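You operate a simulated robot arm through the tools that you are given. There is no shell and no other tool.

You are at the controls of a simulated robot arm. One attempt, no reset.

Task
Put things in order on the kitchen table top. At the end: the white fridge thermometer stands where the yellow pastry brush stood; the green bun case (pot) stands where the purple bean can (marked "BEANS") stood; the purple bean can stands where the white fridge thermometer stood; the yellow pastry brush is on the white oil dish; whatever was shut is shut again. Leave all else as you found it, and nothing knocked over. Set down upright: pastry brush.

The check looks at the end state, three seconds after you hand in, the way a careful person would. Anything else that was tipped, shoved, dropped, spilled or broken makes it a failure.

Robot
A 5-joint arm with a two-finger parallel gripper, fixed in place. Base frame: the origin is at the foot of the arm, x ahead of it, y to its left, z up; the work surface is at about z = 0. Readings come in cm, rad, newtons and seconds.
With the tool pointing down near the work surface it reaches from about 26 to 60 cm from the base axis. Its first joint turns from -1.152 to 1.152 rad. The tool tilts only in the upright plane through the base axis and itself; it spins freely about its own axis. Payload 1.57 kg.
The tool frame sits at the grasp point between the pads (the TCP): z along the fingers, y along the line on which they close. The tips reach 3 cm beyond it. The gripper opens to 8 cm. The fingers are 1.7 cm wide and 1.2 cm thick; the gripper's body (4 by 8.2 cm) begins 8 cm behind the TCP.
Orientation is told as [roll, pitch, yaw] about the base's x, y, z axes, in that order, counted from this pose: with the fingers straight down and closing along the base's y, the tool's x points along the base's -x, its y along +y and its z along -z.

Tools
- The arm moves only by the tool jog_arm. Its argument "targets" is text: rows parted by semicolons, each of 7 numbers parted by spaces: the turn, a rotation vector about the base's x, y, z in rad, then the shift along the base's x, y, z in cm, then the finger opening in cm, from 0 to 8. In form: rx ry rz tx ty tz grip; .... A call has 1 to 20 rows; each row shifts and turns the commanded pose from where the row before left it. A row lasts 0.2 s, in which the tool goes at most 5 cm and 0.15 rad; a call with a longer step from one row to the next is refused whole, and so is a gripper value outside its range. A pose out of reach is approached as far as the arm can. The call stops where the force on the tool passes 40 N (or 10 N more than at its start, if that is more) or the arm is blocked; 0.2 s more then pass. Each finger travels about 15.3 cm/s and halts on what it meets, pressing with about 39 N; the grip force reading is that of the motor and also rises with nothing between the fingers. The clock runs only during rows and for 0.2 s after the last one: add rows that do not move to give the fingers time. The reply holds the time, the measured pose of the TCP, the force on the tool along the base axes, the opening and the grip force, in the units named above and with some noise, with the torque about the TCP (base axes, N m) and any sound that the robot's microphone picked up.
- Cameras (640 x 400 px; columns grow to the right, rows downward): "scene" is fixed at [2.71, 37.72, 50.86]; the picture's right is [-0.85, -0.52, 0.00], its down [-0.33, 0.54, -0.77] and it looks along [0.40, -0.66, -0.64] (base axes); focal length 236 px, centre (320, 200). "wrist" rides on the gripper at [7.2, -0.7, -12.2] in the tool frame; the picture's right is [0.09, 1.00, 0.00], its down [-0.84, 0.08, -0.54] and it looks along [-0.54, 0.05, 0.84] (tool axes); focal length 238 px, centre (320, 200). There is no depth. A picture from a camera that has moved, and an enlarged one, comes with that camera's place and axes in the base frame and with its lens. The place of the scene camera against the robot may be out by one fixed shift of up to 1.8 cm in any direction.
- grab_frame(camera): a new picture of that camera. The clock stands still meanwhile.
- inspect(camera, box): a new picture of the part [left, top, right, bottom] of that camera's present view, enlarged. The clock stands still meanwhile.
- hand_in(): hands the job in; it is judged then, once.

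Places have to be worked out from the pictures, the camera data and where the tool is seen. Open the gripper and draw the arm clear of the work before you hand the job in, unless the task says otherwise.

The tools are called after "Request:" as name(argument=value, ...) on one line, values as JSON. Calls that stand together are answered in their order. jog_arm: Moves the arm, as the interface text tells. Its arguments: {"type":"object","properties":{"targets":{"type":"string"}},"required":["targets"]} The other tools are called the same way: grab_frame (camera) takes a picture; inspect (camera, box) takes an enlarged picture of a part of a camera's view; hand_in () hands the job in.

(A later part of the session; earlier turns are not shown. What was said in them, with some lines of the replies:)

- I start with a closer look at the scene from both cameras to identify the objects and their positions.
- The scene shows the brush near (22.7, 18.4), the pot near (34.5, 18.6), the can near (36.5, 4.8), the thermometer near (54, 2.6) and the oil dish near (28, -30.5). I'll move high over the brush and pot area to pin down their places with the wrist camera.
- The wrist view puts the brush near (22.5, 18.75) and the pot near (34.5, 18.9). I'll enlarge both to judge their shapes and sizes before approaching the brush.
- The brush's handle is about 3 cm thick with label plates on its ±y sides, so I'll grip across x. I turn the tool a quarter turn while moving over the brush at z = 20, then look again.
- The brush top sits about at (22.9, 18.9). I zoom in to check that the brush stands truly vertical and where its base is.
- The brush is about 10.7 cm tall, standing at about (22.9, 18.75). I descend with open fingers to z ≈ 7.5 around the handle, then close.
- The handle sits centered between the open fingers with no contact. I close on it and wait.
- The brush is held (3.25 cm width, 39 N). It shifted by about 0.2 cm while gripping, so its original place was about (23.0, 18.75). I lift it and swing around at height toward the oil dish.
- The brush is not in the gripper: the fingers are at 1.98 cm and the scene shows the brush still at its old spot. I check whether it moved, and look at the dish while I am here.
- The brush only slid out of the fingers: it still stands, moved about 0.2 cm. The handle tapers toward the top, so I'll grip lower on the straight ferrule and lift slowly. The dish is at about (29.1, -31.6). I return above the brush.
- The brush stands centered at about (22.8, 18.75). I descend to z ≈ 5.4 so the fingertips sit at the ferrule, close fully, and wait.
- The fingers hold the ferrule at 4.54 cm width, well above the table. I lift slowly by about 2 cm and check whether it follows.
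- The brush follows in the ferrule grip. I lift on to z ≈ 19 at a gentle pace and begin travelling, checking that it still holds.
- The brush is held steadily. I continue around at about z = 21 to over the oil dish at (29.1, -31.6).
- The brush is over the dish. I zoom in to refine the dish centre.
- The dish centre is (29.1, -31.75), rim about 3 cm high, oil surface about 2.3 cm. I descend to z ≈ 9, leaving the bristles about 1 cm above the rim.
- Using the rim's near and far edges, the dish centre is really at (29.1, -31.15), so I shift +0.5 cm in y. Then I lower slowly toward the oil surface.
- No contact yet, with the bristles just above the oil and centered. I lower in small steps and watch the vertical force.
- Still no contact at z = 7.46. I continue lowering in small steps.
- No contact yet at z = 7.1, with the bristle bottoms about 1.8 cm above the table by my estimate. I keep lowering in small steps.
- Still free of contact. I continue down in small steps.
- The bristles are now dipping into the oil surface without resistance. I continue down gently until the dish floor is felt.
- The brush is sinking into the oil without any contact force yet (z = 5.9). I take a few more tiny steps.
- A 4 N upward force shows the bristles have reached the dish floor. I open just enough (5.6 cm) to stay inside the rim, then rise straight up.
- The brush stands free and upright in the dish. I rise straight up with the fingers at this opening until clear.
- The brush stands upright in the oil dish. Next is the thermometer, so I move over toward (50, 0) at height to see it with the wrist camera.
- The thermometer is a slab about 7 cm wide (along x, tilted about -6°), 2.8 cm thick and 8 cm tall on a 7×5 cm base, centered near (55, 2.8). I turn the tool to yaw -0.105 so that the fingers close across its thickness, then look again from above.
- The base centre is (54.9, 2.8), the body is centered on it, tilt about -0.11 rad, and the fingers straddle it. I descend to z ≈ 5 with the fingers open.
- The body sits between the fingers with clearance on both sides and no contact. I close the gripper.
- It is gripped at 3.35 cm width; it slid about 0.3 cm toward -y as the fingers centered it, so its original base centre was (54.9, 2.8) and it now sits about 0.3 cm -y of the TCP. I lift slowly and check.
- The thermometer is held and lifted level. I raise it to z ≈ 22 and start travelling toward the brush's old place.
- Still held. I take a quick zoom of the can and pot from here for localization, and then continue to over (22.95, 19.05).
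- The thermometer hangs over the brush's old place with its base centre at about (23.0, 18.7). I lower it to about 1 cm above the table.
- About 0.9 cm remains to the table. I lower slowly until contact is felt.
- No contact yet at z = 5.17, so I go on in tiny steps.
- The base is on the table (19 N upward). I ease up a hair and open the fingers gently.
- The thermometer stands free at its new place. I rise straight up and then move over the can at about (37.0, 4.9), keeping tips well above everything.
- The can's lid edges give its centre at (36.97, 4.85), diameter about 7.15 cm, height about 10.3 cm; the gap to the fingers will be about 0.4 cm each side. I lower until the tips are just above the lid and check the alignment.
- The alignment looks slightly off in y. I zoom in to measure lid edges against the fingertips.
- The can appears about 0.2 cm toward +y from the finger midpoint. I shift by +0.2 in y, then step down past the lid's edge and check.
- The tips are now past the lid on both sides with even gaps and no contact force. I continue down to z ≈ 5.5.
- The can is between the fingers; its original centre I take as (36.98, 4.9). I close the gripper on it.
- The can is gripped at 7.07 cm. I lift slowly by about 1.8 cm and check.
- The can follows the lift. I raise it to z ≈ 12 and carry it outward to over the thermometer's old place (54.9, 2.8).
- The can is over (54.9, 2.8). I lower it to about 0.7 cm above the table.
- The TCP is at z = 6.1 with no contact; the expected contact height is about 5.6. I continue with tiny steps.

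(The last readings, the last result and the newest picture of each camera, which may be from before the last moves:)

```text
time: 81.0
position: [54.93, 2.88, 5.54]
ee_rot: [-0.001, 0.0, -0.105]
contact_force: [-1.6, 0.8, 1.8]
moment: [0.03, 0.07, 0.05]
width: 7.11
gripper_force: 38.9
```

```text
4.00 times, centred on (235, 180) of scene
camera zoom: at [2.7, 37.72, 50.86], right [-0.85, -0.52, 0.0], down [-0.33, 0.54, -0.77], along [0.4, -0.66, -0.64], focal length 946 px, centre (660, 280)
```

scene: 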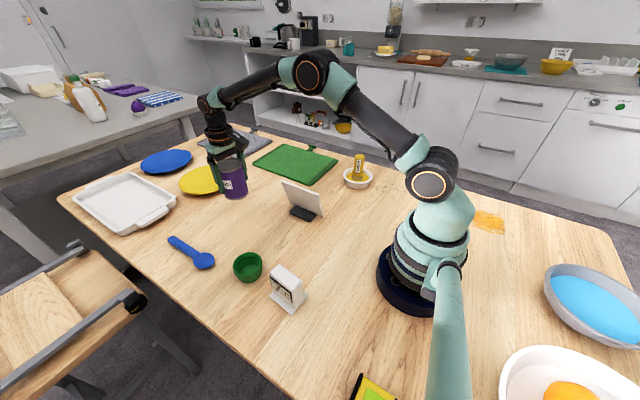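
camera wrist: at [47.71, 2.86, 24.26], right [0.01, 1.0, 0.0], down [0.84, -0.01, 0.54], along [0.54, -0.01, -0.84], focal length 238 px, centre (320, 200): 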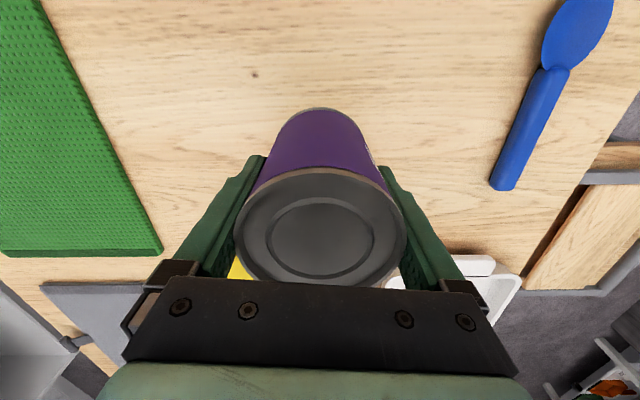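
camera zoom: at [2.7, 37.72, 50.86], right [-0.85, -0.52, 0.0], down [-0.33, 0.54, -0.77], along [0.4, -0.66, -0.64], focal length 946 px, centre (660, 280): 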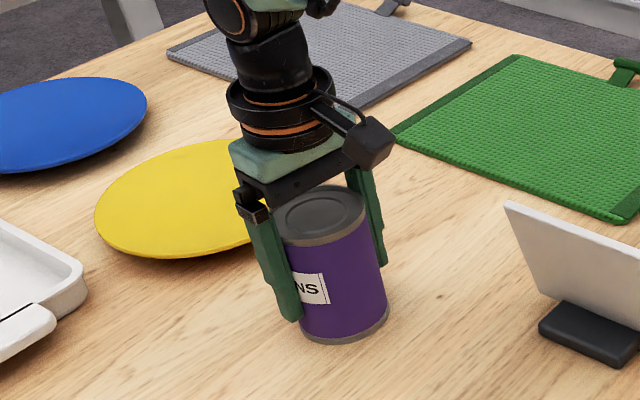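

A small contact force has begun, so the can is on the table. I open fully in steps and check that it stands free.

Request:
jog_arm(targets="0 0 0 0 0 0 7.3;0 0 0 0 0 0 7.6;0 0 0 0 0 0 8;0 0 0 0 0 0 8")

Request:
grab_frame(camera="wrist")

```text
time: 82.0
position: [54.95, 2.84, 5.55]
ee_rot: [0.001, 0.001, -0.104]
contact_force: [0.4, 0.2, 0.2]
moment: [0.02, 0.01, -0.02]
width: 7.99
gripper_force: 0.0
```

```text
taken
camera wrist: at [47.7, 2.87, 17.79], right [0.01, 1.0, 0.0], down [0.84, -0.01, 0.54], along [0.54, -0.01, -0.84], focal length 238 px, centre (320, 200)
```

wrist: 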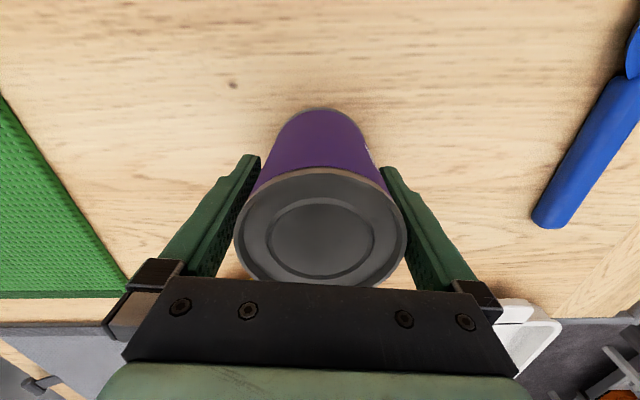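

The can stands free. I rise straight up slowly past the lid, then higher.

Request:
jog_arm(targets="0 0 0 0 0 0.4 8;0 0 0 0 0 0.8 8;0 0 0 0 0 1.2 8;0 0 0 0 0 1.5 8;0 0 0 0 0 1.5 8;0 0 0 0 0 2 8;0 0 0 0 0 3 8;0 0 0 0 0 3 8;0 0 0 0 0 3 8;0 0 0 0 0 0 8")

Request:
grab_frame(camera="wrist")

Request:
grab_frame(camera="scene")

```text
time: 84.2
position: [54.88, 2.94, 22.09]
ee_rot: [0.0, -0.001, -0.105]
contact_force: [-0.3, 0.4, -0.3]
moment: [-0.05, 0.02, -0.01]
width: 7.98
gripper_force: 0.1
```

```text
taken
camera wrist: at [47.67, 2.88, 34.23], right [0.01, 1.0, 0.0], down [0.84, -0.01, 0.54], along [0.54, -0.01, -0.84], focal length 238 px, centre (320, 200)
```

wrist: 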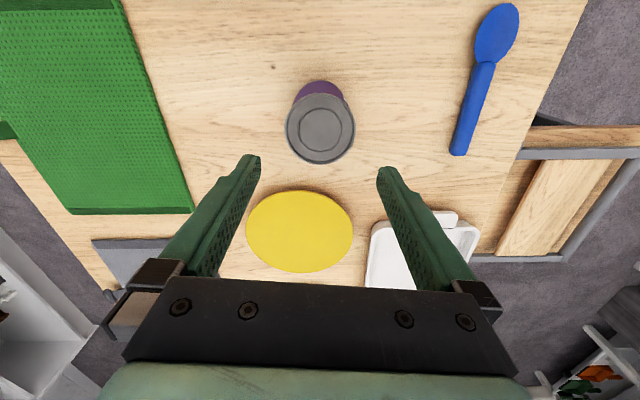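

```text
taken
```

scene: 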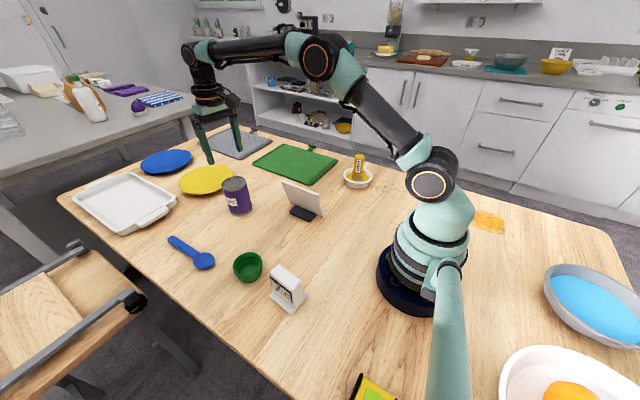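

The can stands upright at the thermometer's old place. Now the bun case: I estimate its rim centre at (34.9, 18.85), diameter about 6.7 cm, and move above it.

Request:
jog_arm(targets="0 0 0 -1.5 1.2 0 8;0 0 0 -2.5 2 -0.3 8;0 0 0 -2.5 2 -0.5 8;0 0 0 -2.5 2 -0.5 8;0 0 0 -2.5 2 -0.5 8;0 0 0 -2.5 2 -0.5 8;0 0 0 -2.5 2 -0.5 8;0 0 0 -2 1.5 -0.5 8;0 0 0 -1.5 1.2 -0.5 8;0 0 0 0 0 0 8")

Request:
grab_frame(camera="wrist")

Request:
inspect(camera="wrist", box=[240, 60, 400, 180])

Request:
grab_frame(camera="scene")

```text
time: 86.4
position: [34.93, 18.73, 18.21]
ee_rot: [-0.001, -0.001, -0.105]
contact_force: [-0.7, -0.1, -0.6]
moment: [0.03, 0.01, 0.01]
width: 8.0
gripper_force: 0.1
```

```text
taken
camera wrist: at [27.65, 18.7, 30.46], right [0.01, 1.0, 0.0], down [0.84, -0.01, 0.54], along [0.54, -0.01, -0.84], focal length 238 px, centre (320, 200)
```

wrist: 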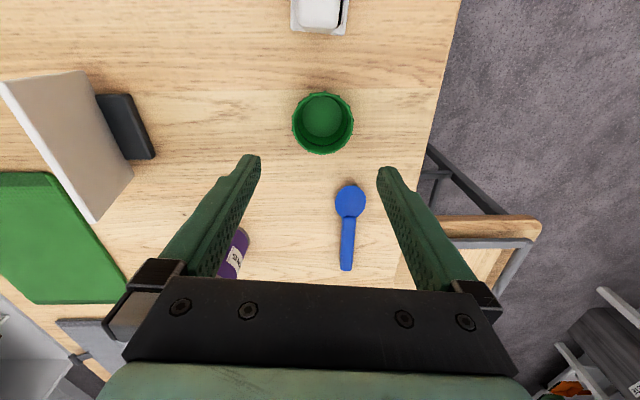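

```text
3.33 times, centred on (320, 120) of wrist
camera zoom: at [27.65, 18.7, 30.46], right [0.01, 1.0, 0.0], down [0.84, -0.01, 0.54], along [0.54, -0.01, -0.84], focal length 794 px, centre (320, 467)
```

zoom: 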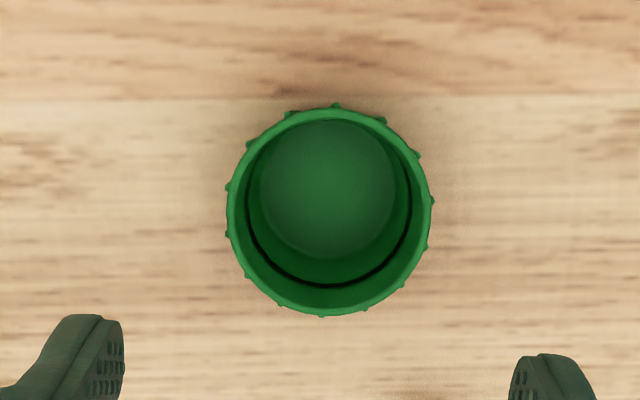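

```text
taken
```

scene: 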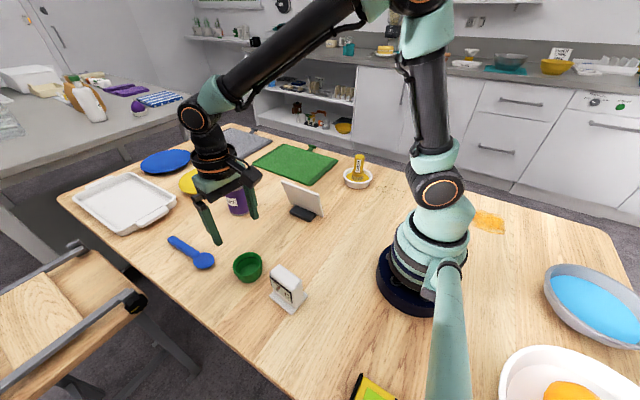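

The pot's rim centre measures (34.89, 18.85), width about 6.8 cm. I shift +0.2 in y and descend to just above the rim to check alignment.

Request:
jog_arm(targets="0 0 0 0 0.2 -1.5 8;0 0 0 0 0 -2.5 8;0 0 0 0 0 -2.5 8;0 0 0 0 0 -2 8;0 0 0 0 0 -1.2 8;0 0 0 0 0 0 8")

Request:
grab_frame(camera="wrist")

Request:
inspect(camera="scene", box=[190, 190, 310, 310])

```text
time: 87.8
position: [34.88, 18.92, 8.48]
ee_rot: [0.0, 0.0, -0.104]
contact_force: [-0.2, -0.5, -0.4]
moment: [0.01, 0.01, -0.04]
width: 8.02
gripper_force: 0.0
```

```text
taken
camera wrist: at [27.68, 18.93, 20.69], right [0.01, 1.0, 0.0], down [0.84, -0.01, 0.54], along [0.54, -0.01, -0.84], focal length 238 px, centre (320, 200)
```

wrist: 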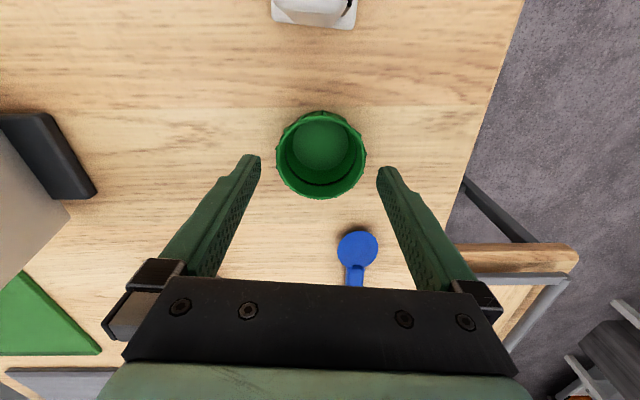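

```text
3.33 times, centred on (250, 250) of scene
camera zoom: at [2.71, 37.72, 50.86], right [-0.85, -0.52, 0.0], down [-0.33, 0.54, -0.77], along [0.4, -0.66, -0.64], focal length 788 px, centre (553, 33)
```

zoom: 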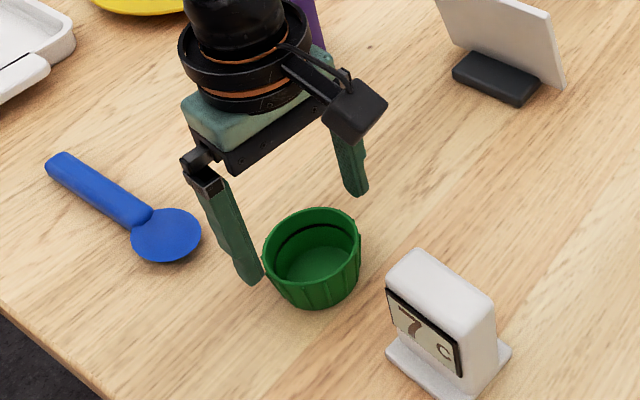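

The pot is nearly centered; I nudge (-0.1, +0.1) and descend to z ≈ 4.0, with tips 1 cm above the table.

Request:
jog_arm(targets="0 0 0 -0.1 0.1 -0.8 8;0 0 0 0 0 -1 8;0 0 0 0 0 -1 8;0 0 0 0 0 -1 8;0 0 0 0 0 -0.7 8;0 0 0 0 0 0 8")

Request:
grab_frame(camera="wrist")

Request:
inspect(camera="scene", box=[190, 190, 310, 310])

```text
time: 89.2
position: [34.96, 19.13, 4.03]
ee_rot: [0.0, 0.001, -0.104]
contact_force: [-0.1, -0.8, 0.5]
moment: [-0.01, 0.01, 0.0]
width: 7.99
gripper_force: 0.1
```

```text
taken
camera wrist: at [27.61, 19.06, 16.17], right [0.01, 1.0, 0.0], down [0.84, -0.01, 0.54], along [0.54, -0.01, -0.84], focal length 238 px, centre (320, 200)
```

wrist: 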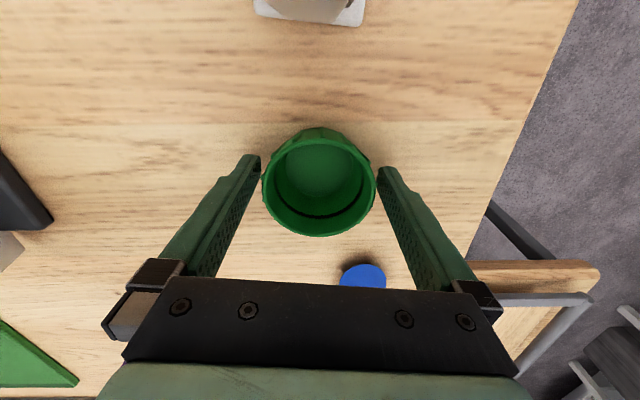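

```text
3.33 times, centred on (250, 250) of scene
camera zoom: at [2.71, 37.72, 50.86], right [-0.85, -0.52, 0.0], down [-0.33, 0.54, -0.77], along [0.4, -0.66, -0.64], focal length 788 px, centre (553, 33)
```

zoom: 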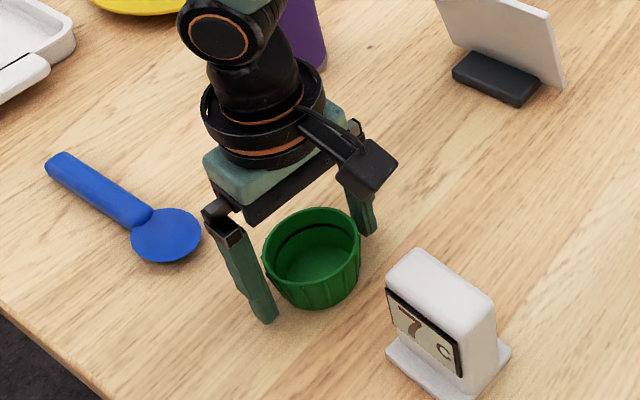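

The fingers straddle the pot with clearance on both sides. I close the gripper.

Request:
jog_arm(targets="0 0 0 0 0 0 7.2;0 0 0 0 0 0 6.6;0 0 0 0 0 0 5;0 0 0 0 0 0 5;0 0 0 0 0 0 5")

Request:
grab_frame(camera="wrist")

Request:
inspect(camera="scene", box=[190, 190, 310, 310])

```text
time: 90.4
position: [34.82, 19.0, 3.92]
ee_rot: [-0.001, 0.0, -0.106]
contact_force: [-0.2, -0.9, 0.3]
moment: [0.0, 0.04, -0.02]
width: 6.55
gripper_force: 39.2
```

```text
taken
camera wrist: at [27.6, 19.06, 16.18], right [0.01, 1.0, 0.0], down [0.84, -0.01, 0.54], along [0.54, -0.01, -0.84], focal length 238 px, centre (320, 200)
```

wrist: 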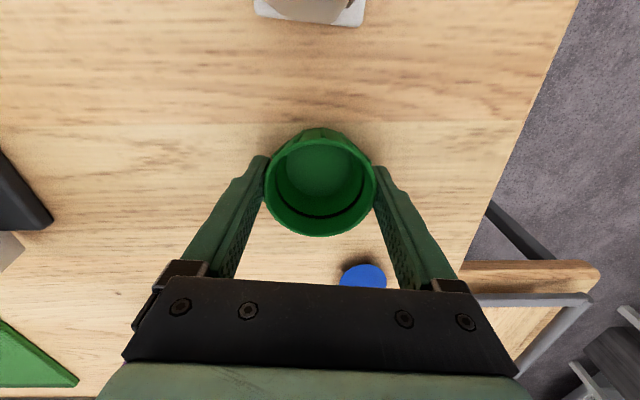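

```text
3.33 times, centred on (250, 250) of scene
camera zoom: at [2.71, 37.72, 50.86], right [-0.85, -0.52, 0.0], down [-0.33, 0.54, -0.77], along [0.4, -0.66, -0.64], focal length 788 px, centre (553, 33)
```

zoom: 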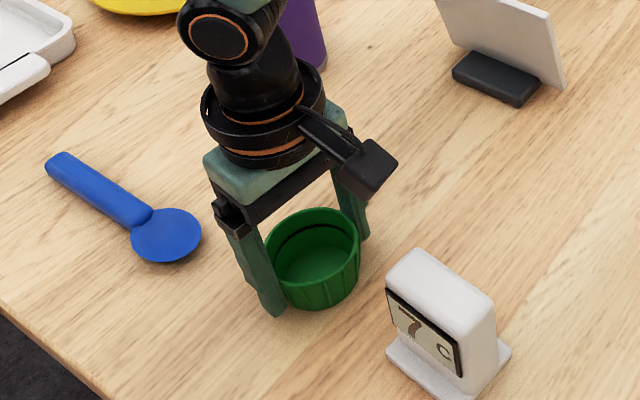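

Gripped at 6.55 cm. I lift slowly and check that the pot follows level.

Request:
jog_arm(targets="0 0 0 0 0 0.15 4;0 0 0 0 0 0.25 4;0 0 0 0 0 0.3 4;0 0 0 0 0 0.3 4;0 0 0 0 0 0.3 4;0 0 0 0 0 0.3 4;0 0 0 0 0 0.3 4;0 0 0 0 0 0 4")

Request:
grab_frame(camera="wrist")

Request:
inspect(camera="scene", box=[190, 190, 310, 310])

```text
time: 92.2
position: [34.8, 19.08, 5.89]
ee_rot: [0.001, 0.0, -0.103]
contact_force: [0.0, -1.1, -0.2]
moment: [-0.03, -0.03, 0.02]
width: 6.59
gripper_force: 39.2
```

```text
taken
camera wrist: at [27.59, 19.08, 18.11], right [0.01, 1.0, 0.0], down [0.84, -0.01, 0.54], along [0.54, -0.01, -0.84], focal length 238 px, centre (320, 200)
```

wrist: 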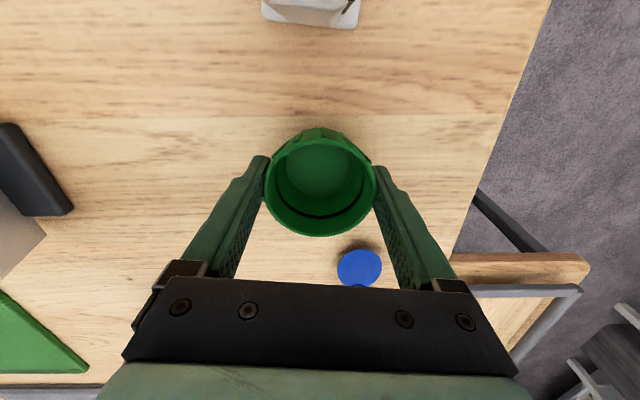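

```text
3.33 times, centred on (250, 250) of scene
camera zoom: at [2.71, 37.72, 50.86], right [-0.85, -0.52, 0.0], down [-0.33, 0.54, -0.77], along [0.4, -0.66, -0.64], focal length 788 px, centre (553, 33)
```

zoom: 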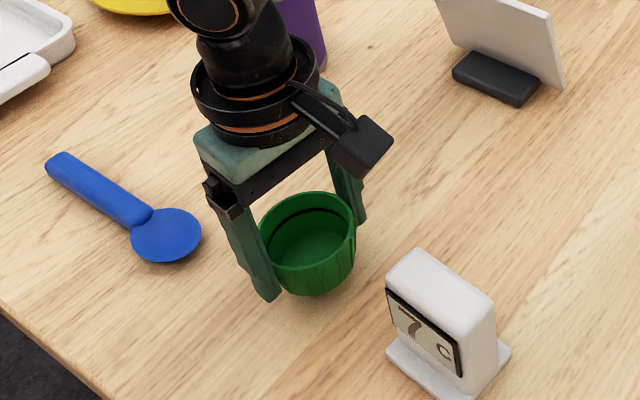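

The pot follows level. I raise it to z ≈ 10.4 and carry it to over the can's old place (36.98, 4.9).

Request:
jog_arm(targets="0 0 0 0 0 0.5 4;0 0 0 0 0 1 4;0 0 0 0 0 1.2 4;0 0 0 0 0 1.2 4;0 0 0 0 0 0.6 4;0 0 0 0.16 -1 0 4;0 0 0 0.3 -1.9 0 4;0 0 0 0.3 -1.9 0 4;0 0 0 0.3 -1.9 0 4;0 0 0 0.3 -1.9 0 4;0 0 0 0.3 -1.9 0 4;0 0 0 0.3 -1.9 0 4;0 0 0 0.2 -1.1 0 4;0 0 0 0.1 -0.6 0 4;0 0 0 0 0 0 4")

Request:
grab_frame(camera="wrist")

Request:
inspect(camera="scene", box=[210, 150, 340, 270])

```text
time: 95.4
position: [37.1, 4.93, 10.34]
ee_rot: [0.001, 0.0, -0.104]
contact_force: [-0.9, 0.5, -0.2]
moment: [-0.01, 0.0, -0.03]
width: 6.55
gripper_force: 39.0
```

```text
taken
camera wrist: at [29.89, 4.94, 22.6], right [0.01, 1.0, 0.0], down [0.84, -0.01, 0.54], along [0.54, -0.01, -0.84], focal length 238 px, centre (320, 200)
```

wrist: 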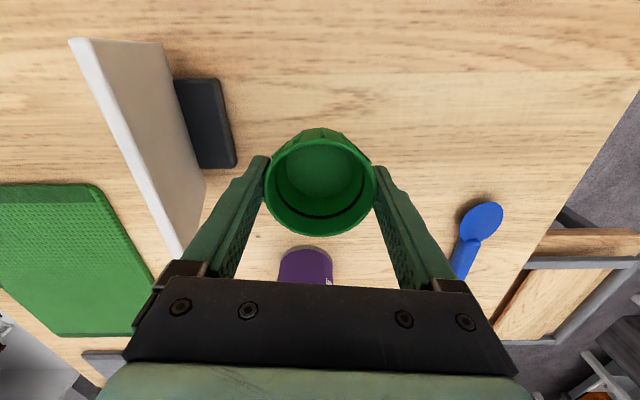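

```text
3.33 times, centred on (275, 210) of scene
camera zoom: at [2.71, 37.72, 50.86], right [-0.85, -0.52, 0.0], down [-0.33, 0.54, -0.77], along [0.4, -0.66, -0.64], focal length 788 px, centre (470, 167)
```

zoom: 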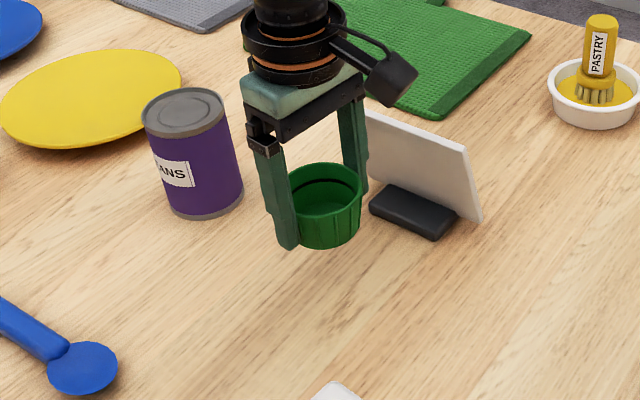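

The pot hangs over the can's old place. I lower it to about 1 cm above the table.

Request:
jog_arm(targets="0 0 0 0 0 -0.7 4;0 0 0 0 0 -1.2 4;0 0 0 0 0 -1.3 4;0 0 0 0 0 -1.2 4;0 0 0 0 0 -0.7 4;0 0 0 0 0 -0.4 4;0 0 0 0 0 0 4")

Request:
jog_arm(targets="0 0 0 0 0 -0.15 4;0 0 0 0 0 -0.15 4;0 0 0 0 0 -0.15 4;0 0 0 0 0 0 4")

```text
time: 97.0
position: [37.11, 5.01, 4.85]
ee_rot: [-0.001, 0.001, -0.105]
contact_force: [-0.6, -0.2, 0.0]
moment: [-0.02, 0.01, -0.02]
width: 6.55
gripper_force: 38.8
```

```text
time: 98.0
position: [37.13, 4.98, 4.44]
ee_rot: [0.002, 0.0, -0.104]
contact_force: [0.2, 0.1, -0.4]
moment: [-0.02, -0.01, 0.0]
width: 6.57
gripper_force: 39.1
```

No contact at z = 4.44; the expected height is about 3.95. I continue in tiny steps.

Request:
jog_arm(targets="0 0 0 0 0 -0.15 4;0 0 0 0 0 -0.12 4;0 0 0 0 0 -0.1 4;0 0 0 0 0 0 4")

```text
time: 99.0
position: [37.11, 4.95, 4.08]
ee_rot: [0.0, 0.001, -0.105]
contact_force: [0.0, 0.0, -0.3]
moment: [0.01, 0.01, 0.02]
width: 6.57
gripper_force: 39.1
```

Request:
jog_arm(targets="0 0 0 0 0 -0.07 4;0 0 0 0 0 -0.07 4;0 0 0 0 0 0 4")

Request:
inspect(camera="scene", box=[230, 170, 330, 270])

```text
time: 99.8
position: [37.1, 5.04, 3.93]
ee_rot: [-0.002, 0.0, -0.104]
contact_force: [-4.9, -1.6, 12.0]
moment: [0.08, 0.04, -0.01]
width: 6.58
gripper_force: 38.9
```

```text
4.00 times, centred on (280, 220) of scene
camera zoom: at [2.7, 37.72, 50.87], right [-0.85, -0.52, 0.0], down [-0.33, 0.54, -0.77], along [0.4, -0.66, -0.64], focal length 946 px, centre (480, 120)
```

zoom: 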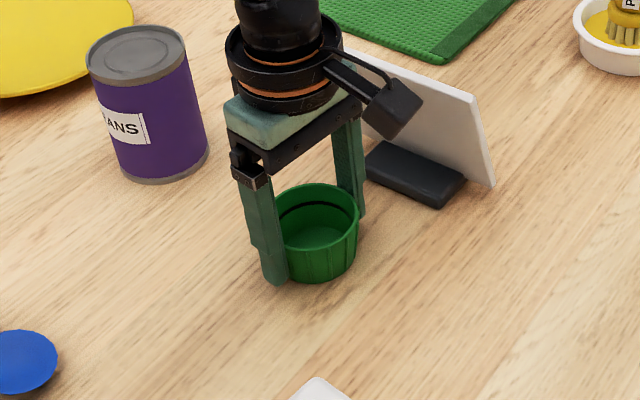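

The pot is on the table (12 N upward). I open the fingers in steps and check.

Request:
jog_arm(targets="0 0 0 0 0 0.03 4;0 0 0 0 0 0 6.8;0 0 0 0 0 0 7.2;0 0 0 0 0 0 8;0 0 0 0 0 0 8")

Request:
grab_frame(camera="wrist")

```text
time: 101.0
position: [37.11, 4.95, 3.86]
ee_rot: [-0.001, -0.001, -0.104]
contact_force: [0.2, 0.4, -0.2]
moment: [-0.03, 0.02, 0.02]
width: 8.0
gripper_force: 0.1
```

```text
taken
camera wrist: at [29.85, 4.97, 16.17], right [0.01, 1.0, 0.0], down [0.84, -0.01, 0.54], along [0.54, -0.01, -0.84], focal length 238 px, centre (320, 200)
```

wrist: 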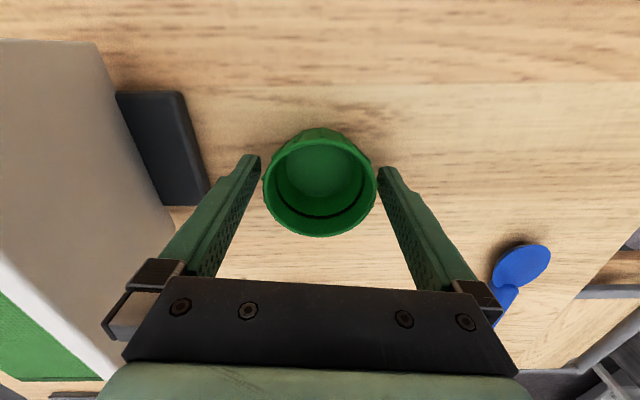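

The pot stands free between the opened fingers. I rise straight up and then back off to view everything.

Request:
jog_arm(targets="0 0 0 0 0 0.4 8;0 0 0 0 0 0.8 8;0 0 0 0 0 1.2 8;0 0 0 0 0 2 8;0 0 0 0 0 3 8;0 0 0 0 0 3.5 8;0 0 0 0 0 3.5 8;0 0 0 0 0 3.5 8;0 0 0 0 0 3.5 8;0 0 0 0 0 3.5 8;0 0 0 0 0 0 8")

Request:
grab_frame(camera="wrist")

Request:
grab_frame(camera="scene")

```text
time: 103.4
position: [37.06, 4.86, 28.91]
ee_rot: [0.001, 0.001, -0.105]
contact_force: [0.8, 0.1, 0.2]
moment: [0.02, 0.0, -0.03]
width: 8.01
gripper_force: 0.0
```

```text
taken
camera wrist: at [29.82, 4.89, 41.12], right [0.01, 1.0, 0.0], down [0.84, -0.01, 0.54], along [0.54, -0.01, -0.84], focal length 238 px, centre (320, 200)
```

wrist: 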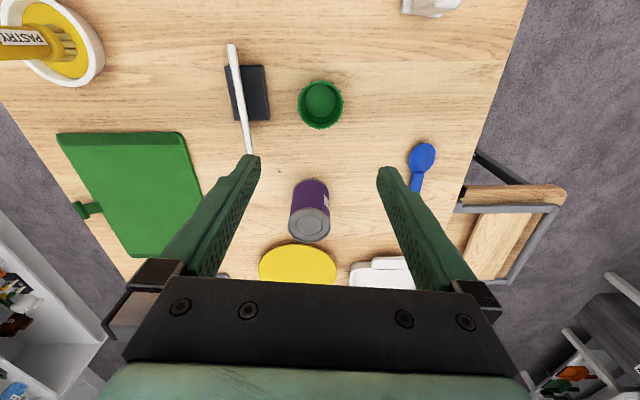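

```text
taken
```

scene: 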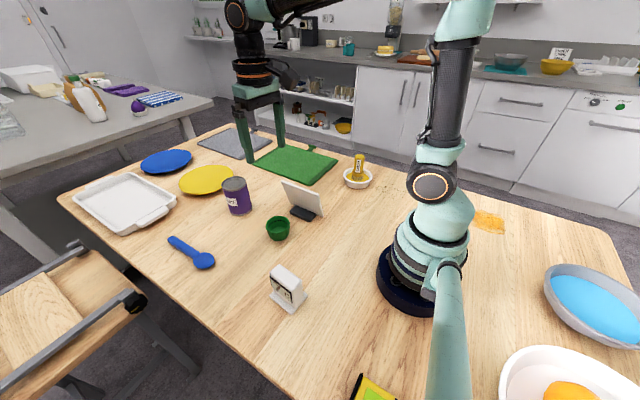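

All four objects seem in place. I zoom in to verify positions and uprightness against the initial pictures.

Request:
inspect(camera="scene", box=[150, 150, 350, 320])

Request:
inspect(camera="wrist", box=[270, 60, 370, 150])

Request:
inspect(camera="scene", box=[330, 140, 390, 200])

```text
2.35 times, centred on (250, 235) of scene
camera zoom: at [2.71, 37.72, 50.86], right [-0.85, -0.52, 0.0], down [-0.33, 0.54, -0.77], along [0.4, -0.66, -0.64], focal length 556 px, centre (485, 118)
```

zoom: 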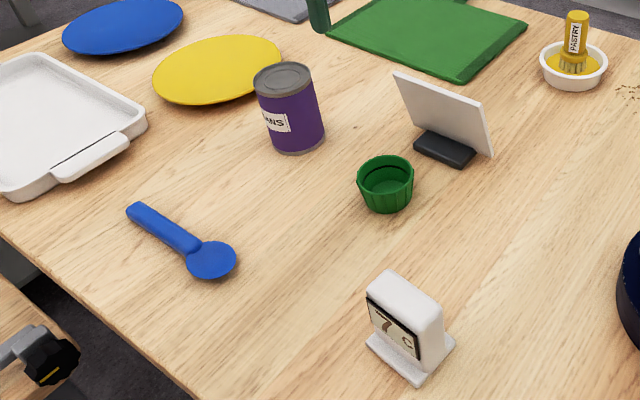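

```text
4.44 times, centred on (320, 105) of wrist
camera zoom: at [29.82, 4.89, 41.12], right [0.01, 1.0, 0.0], down [0.84, -0.01, 0.54], along [0.54, -0.01, -0.84], focal length 1059 px, centre (320, 622)
```

zoom: 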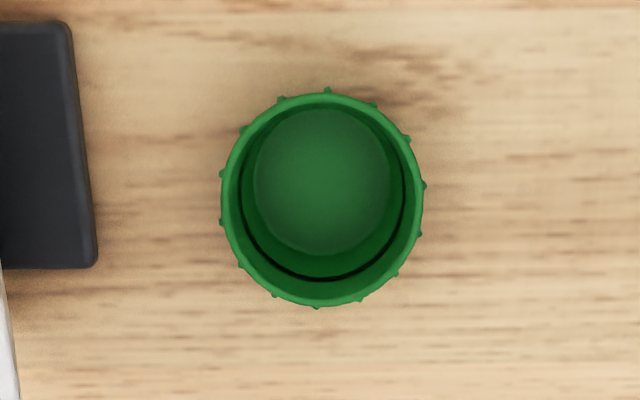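

```text
6.67 times, centred on (360, 170) of scene
camera zoom: at [2.71, 37.72, 50.86], right [-0.85, -0.52, 0.0], down [-0.33, 0.54, -0.77], along [0.4, -0.66, -0.64], focal length 1577 px, centre (53, 400)
```

zoom: 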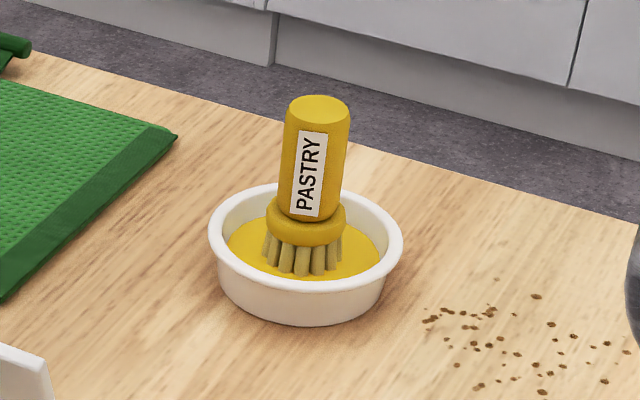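

The pot measures (37.1, 4.8) and the brush stands upright in the dish. I check the thermometer's and can's placement with the same zoom boxes used at the start.

Request:
inspect(camera="scene", box=[225, 240, 325, 310])

Request:
inspect(camera="scene", box=[200, 165, 280, 235])

Request:
inspect(camera="wrist", box=[260, 160, 360, 250])

```text
5.71 times, centred on (275, 275) of scene
camera zoom: at [2.71, 37.72, 50.86], right [-0.85, -0.52, 0.0], down [-0.33, 0.54, -0.77], along [0.4, -0.66, -0.64], focal length 1352 px, centre (577, -229)
```

zoom: 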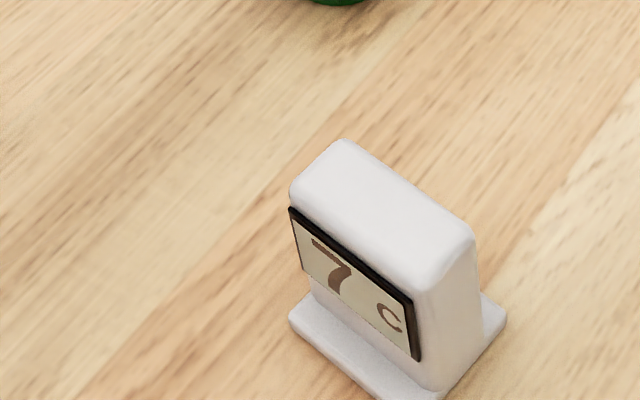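

```text
5.71 times, centred on (240, 200) of scene
camera zoom: at [2.71, 37.72, 50.86], right [-0.85, -0.52, 0.0], down [-0.33, 0.54, -0.77], along [0.4, -0.66, -0.64], focal length 1352 px, centre (777, 200)
```

zoom: 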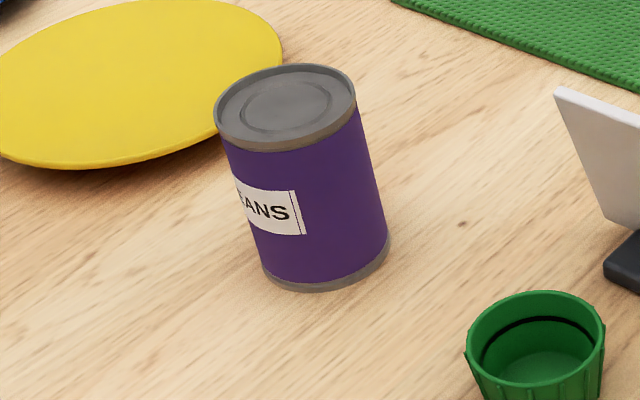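

```text
4.44 times, centred on (310, 205) of wrist
camera zoom: at [29.82, 4.89, 41.12], right [0.01, 1.0, 0.0], down [0.84, -0.01, 0.54], along [0.54, -0.01, -0.84], focal length 1059 px, centre (364, 178)
```

zoom: 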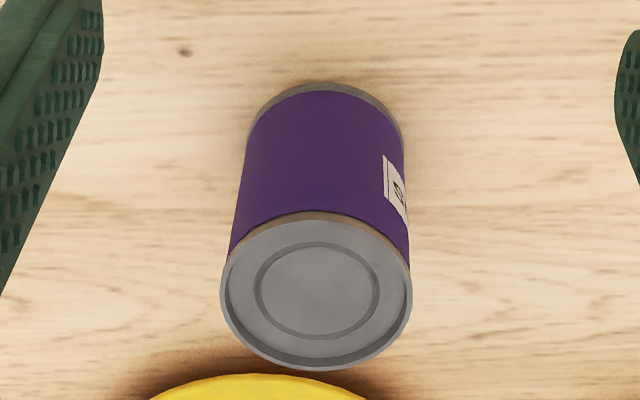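

Everything matches: the thermometer base sits where the brush stood, the can's base matches the thermometer's old footprint, the pot is on the can's spot, and the sign and other items are unchanged. I draw the arm back up near its starting pose with the gripper open.

Request:
jog_arm(targets="0 0 0 0.4 -1.5 1 8;0 0 0 0.4 -2.5 1 8;0 0 0.05 0.5 -2.5 1 8;0 0 0.05 0.5 -2.5 1 8;0 0 0 0.5 -2 1 8;0 0 0 0.3 -1.5 0 8;0 0 0 0 0 0 8;0 0 0 0 0 0 8")

Request:
grab_frame(camera="scene")

Request:
grab_frame(camera="wrist")

```text
time: 105.2
position: [39.7, -7.58, 33.97]
ee_rot: [0.001, 0.0, -0.004]
contact_force: [0.5, 0.0, 0.0]
moment: [0.03, 0.0, 0.03]
width: 8.03
gripper_force: 0.0
```

```text
taken
```

scene: 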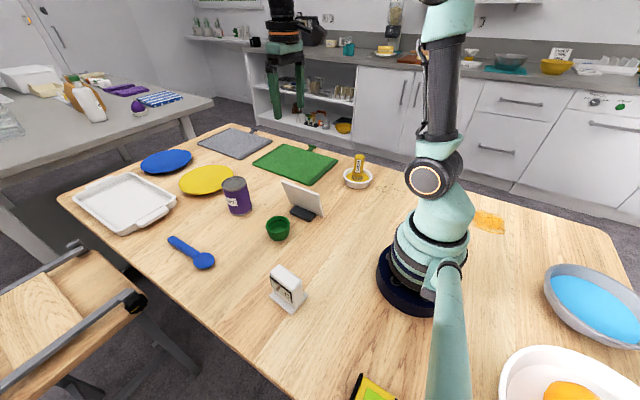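

```text
taken
camera wrist: at [32.43, -8.27, 46.11], right [-0.09, 1.0, 0.0], down [0.84, 0.07, 0.54], along [0.54, 0.05, -0.84], focal length 238 px, centre (320, 200)
```

wrist: 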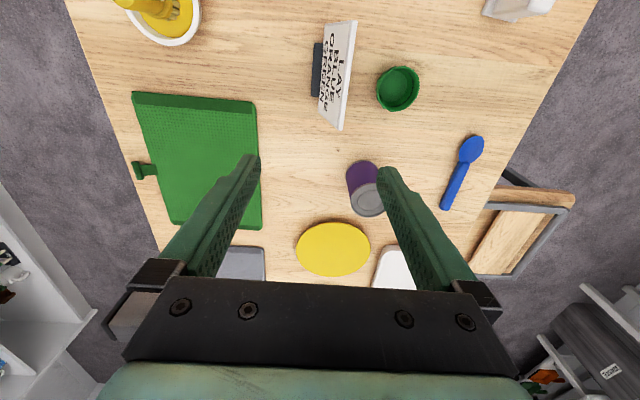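

The arm is clear, the gripper is open and empty, and all four objects stand upright at their goal places with nothing else disturbed. I hand the job in.

Request:
hand_in()

```text
The job is handed in.
```

I've handed the job in with all four objects at their goal places. In the last pictures they all stood upright and nothing else looked disturbed.

- **Yellow pastry brush:** it stands upright in the white oil dish, with its bristles in the oil and resting on the dish floor.
- **White fridge thermometer:** it stands where the brush stood, within about 0.2 cm by my estimate.
- **Purple bean can:** it stands where the thermometer stood, also within about 0.2 cm.
- **Green bun case:** it stands where the can stood, also within about 0.2 cm.

My first grip on the brush handle slipped. The brush slid about 0.2 cm but stayed standing, so I picked it up again by the wider collar above the bristles.

I opened nothing, so there was nothing to shut. I left the arm near its starting pose with the gripper open and empty.
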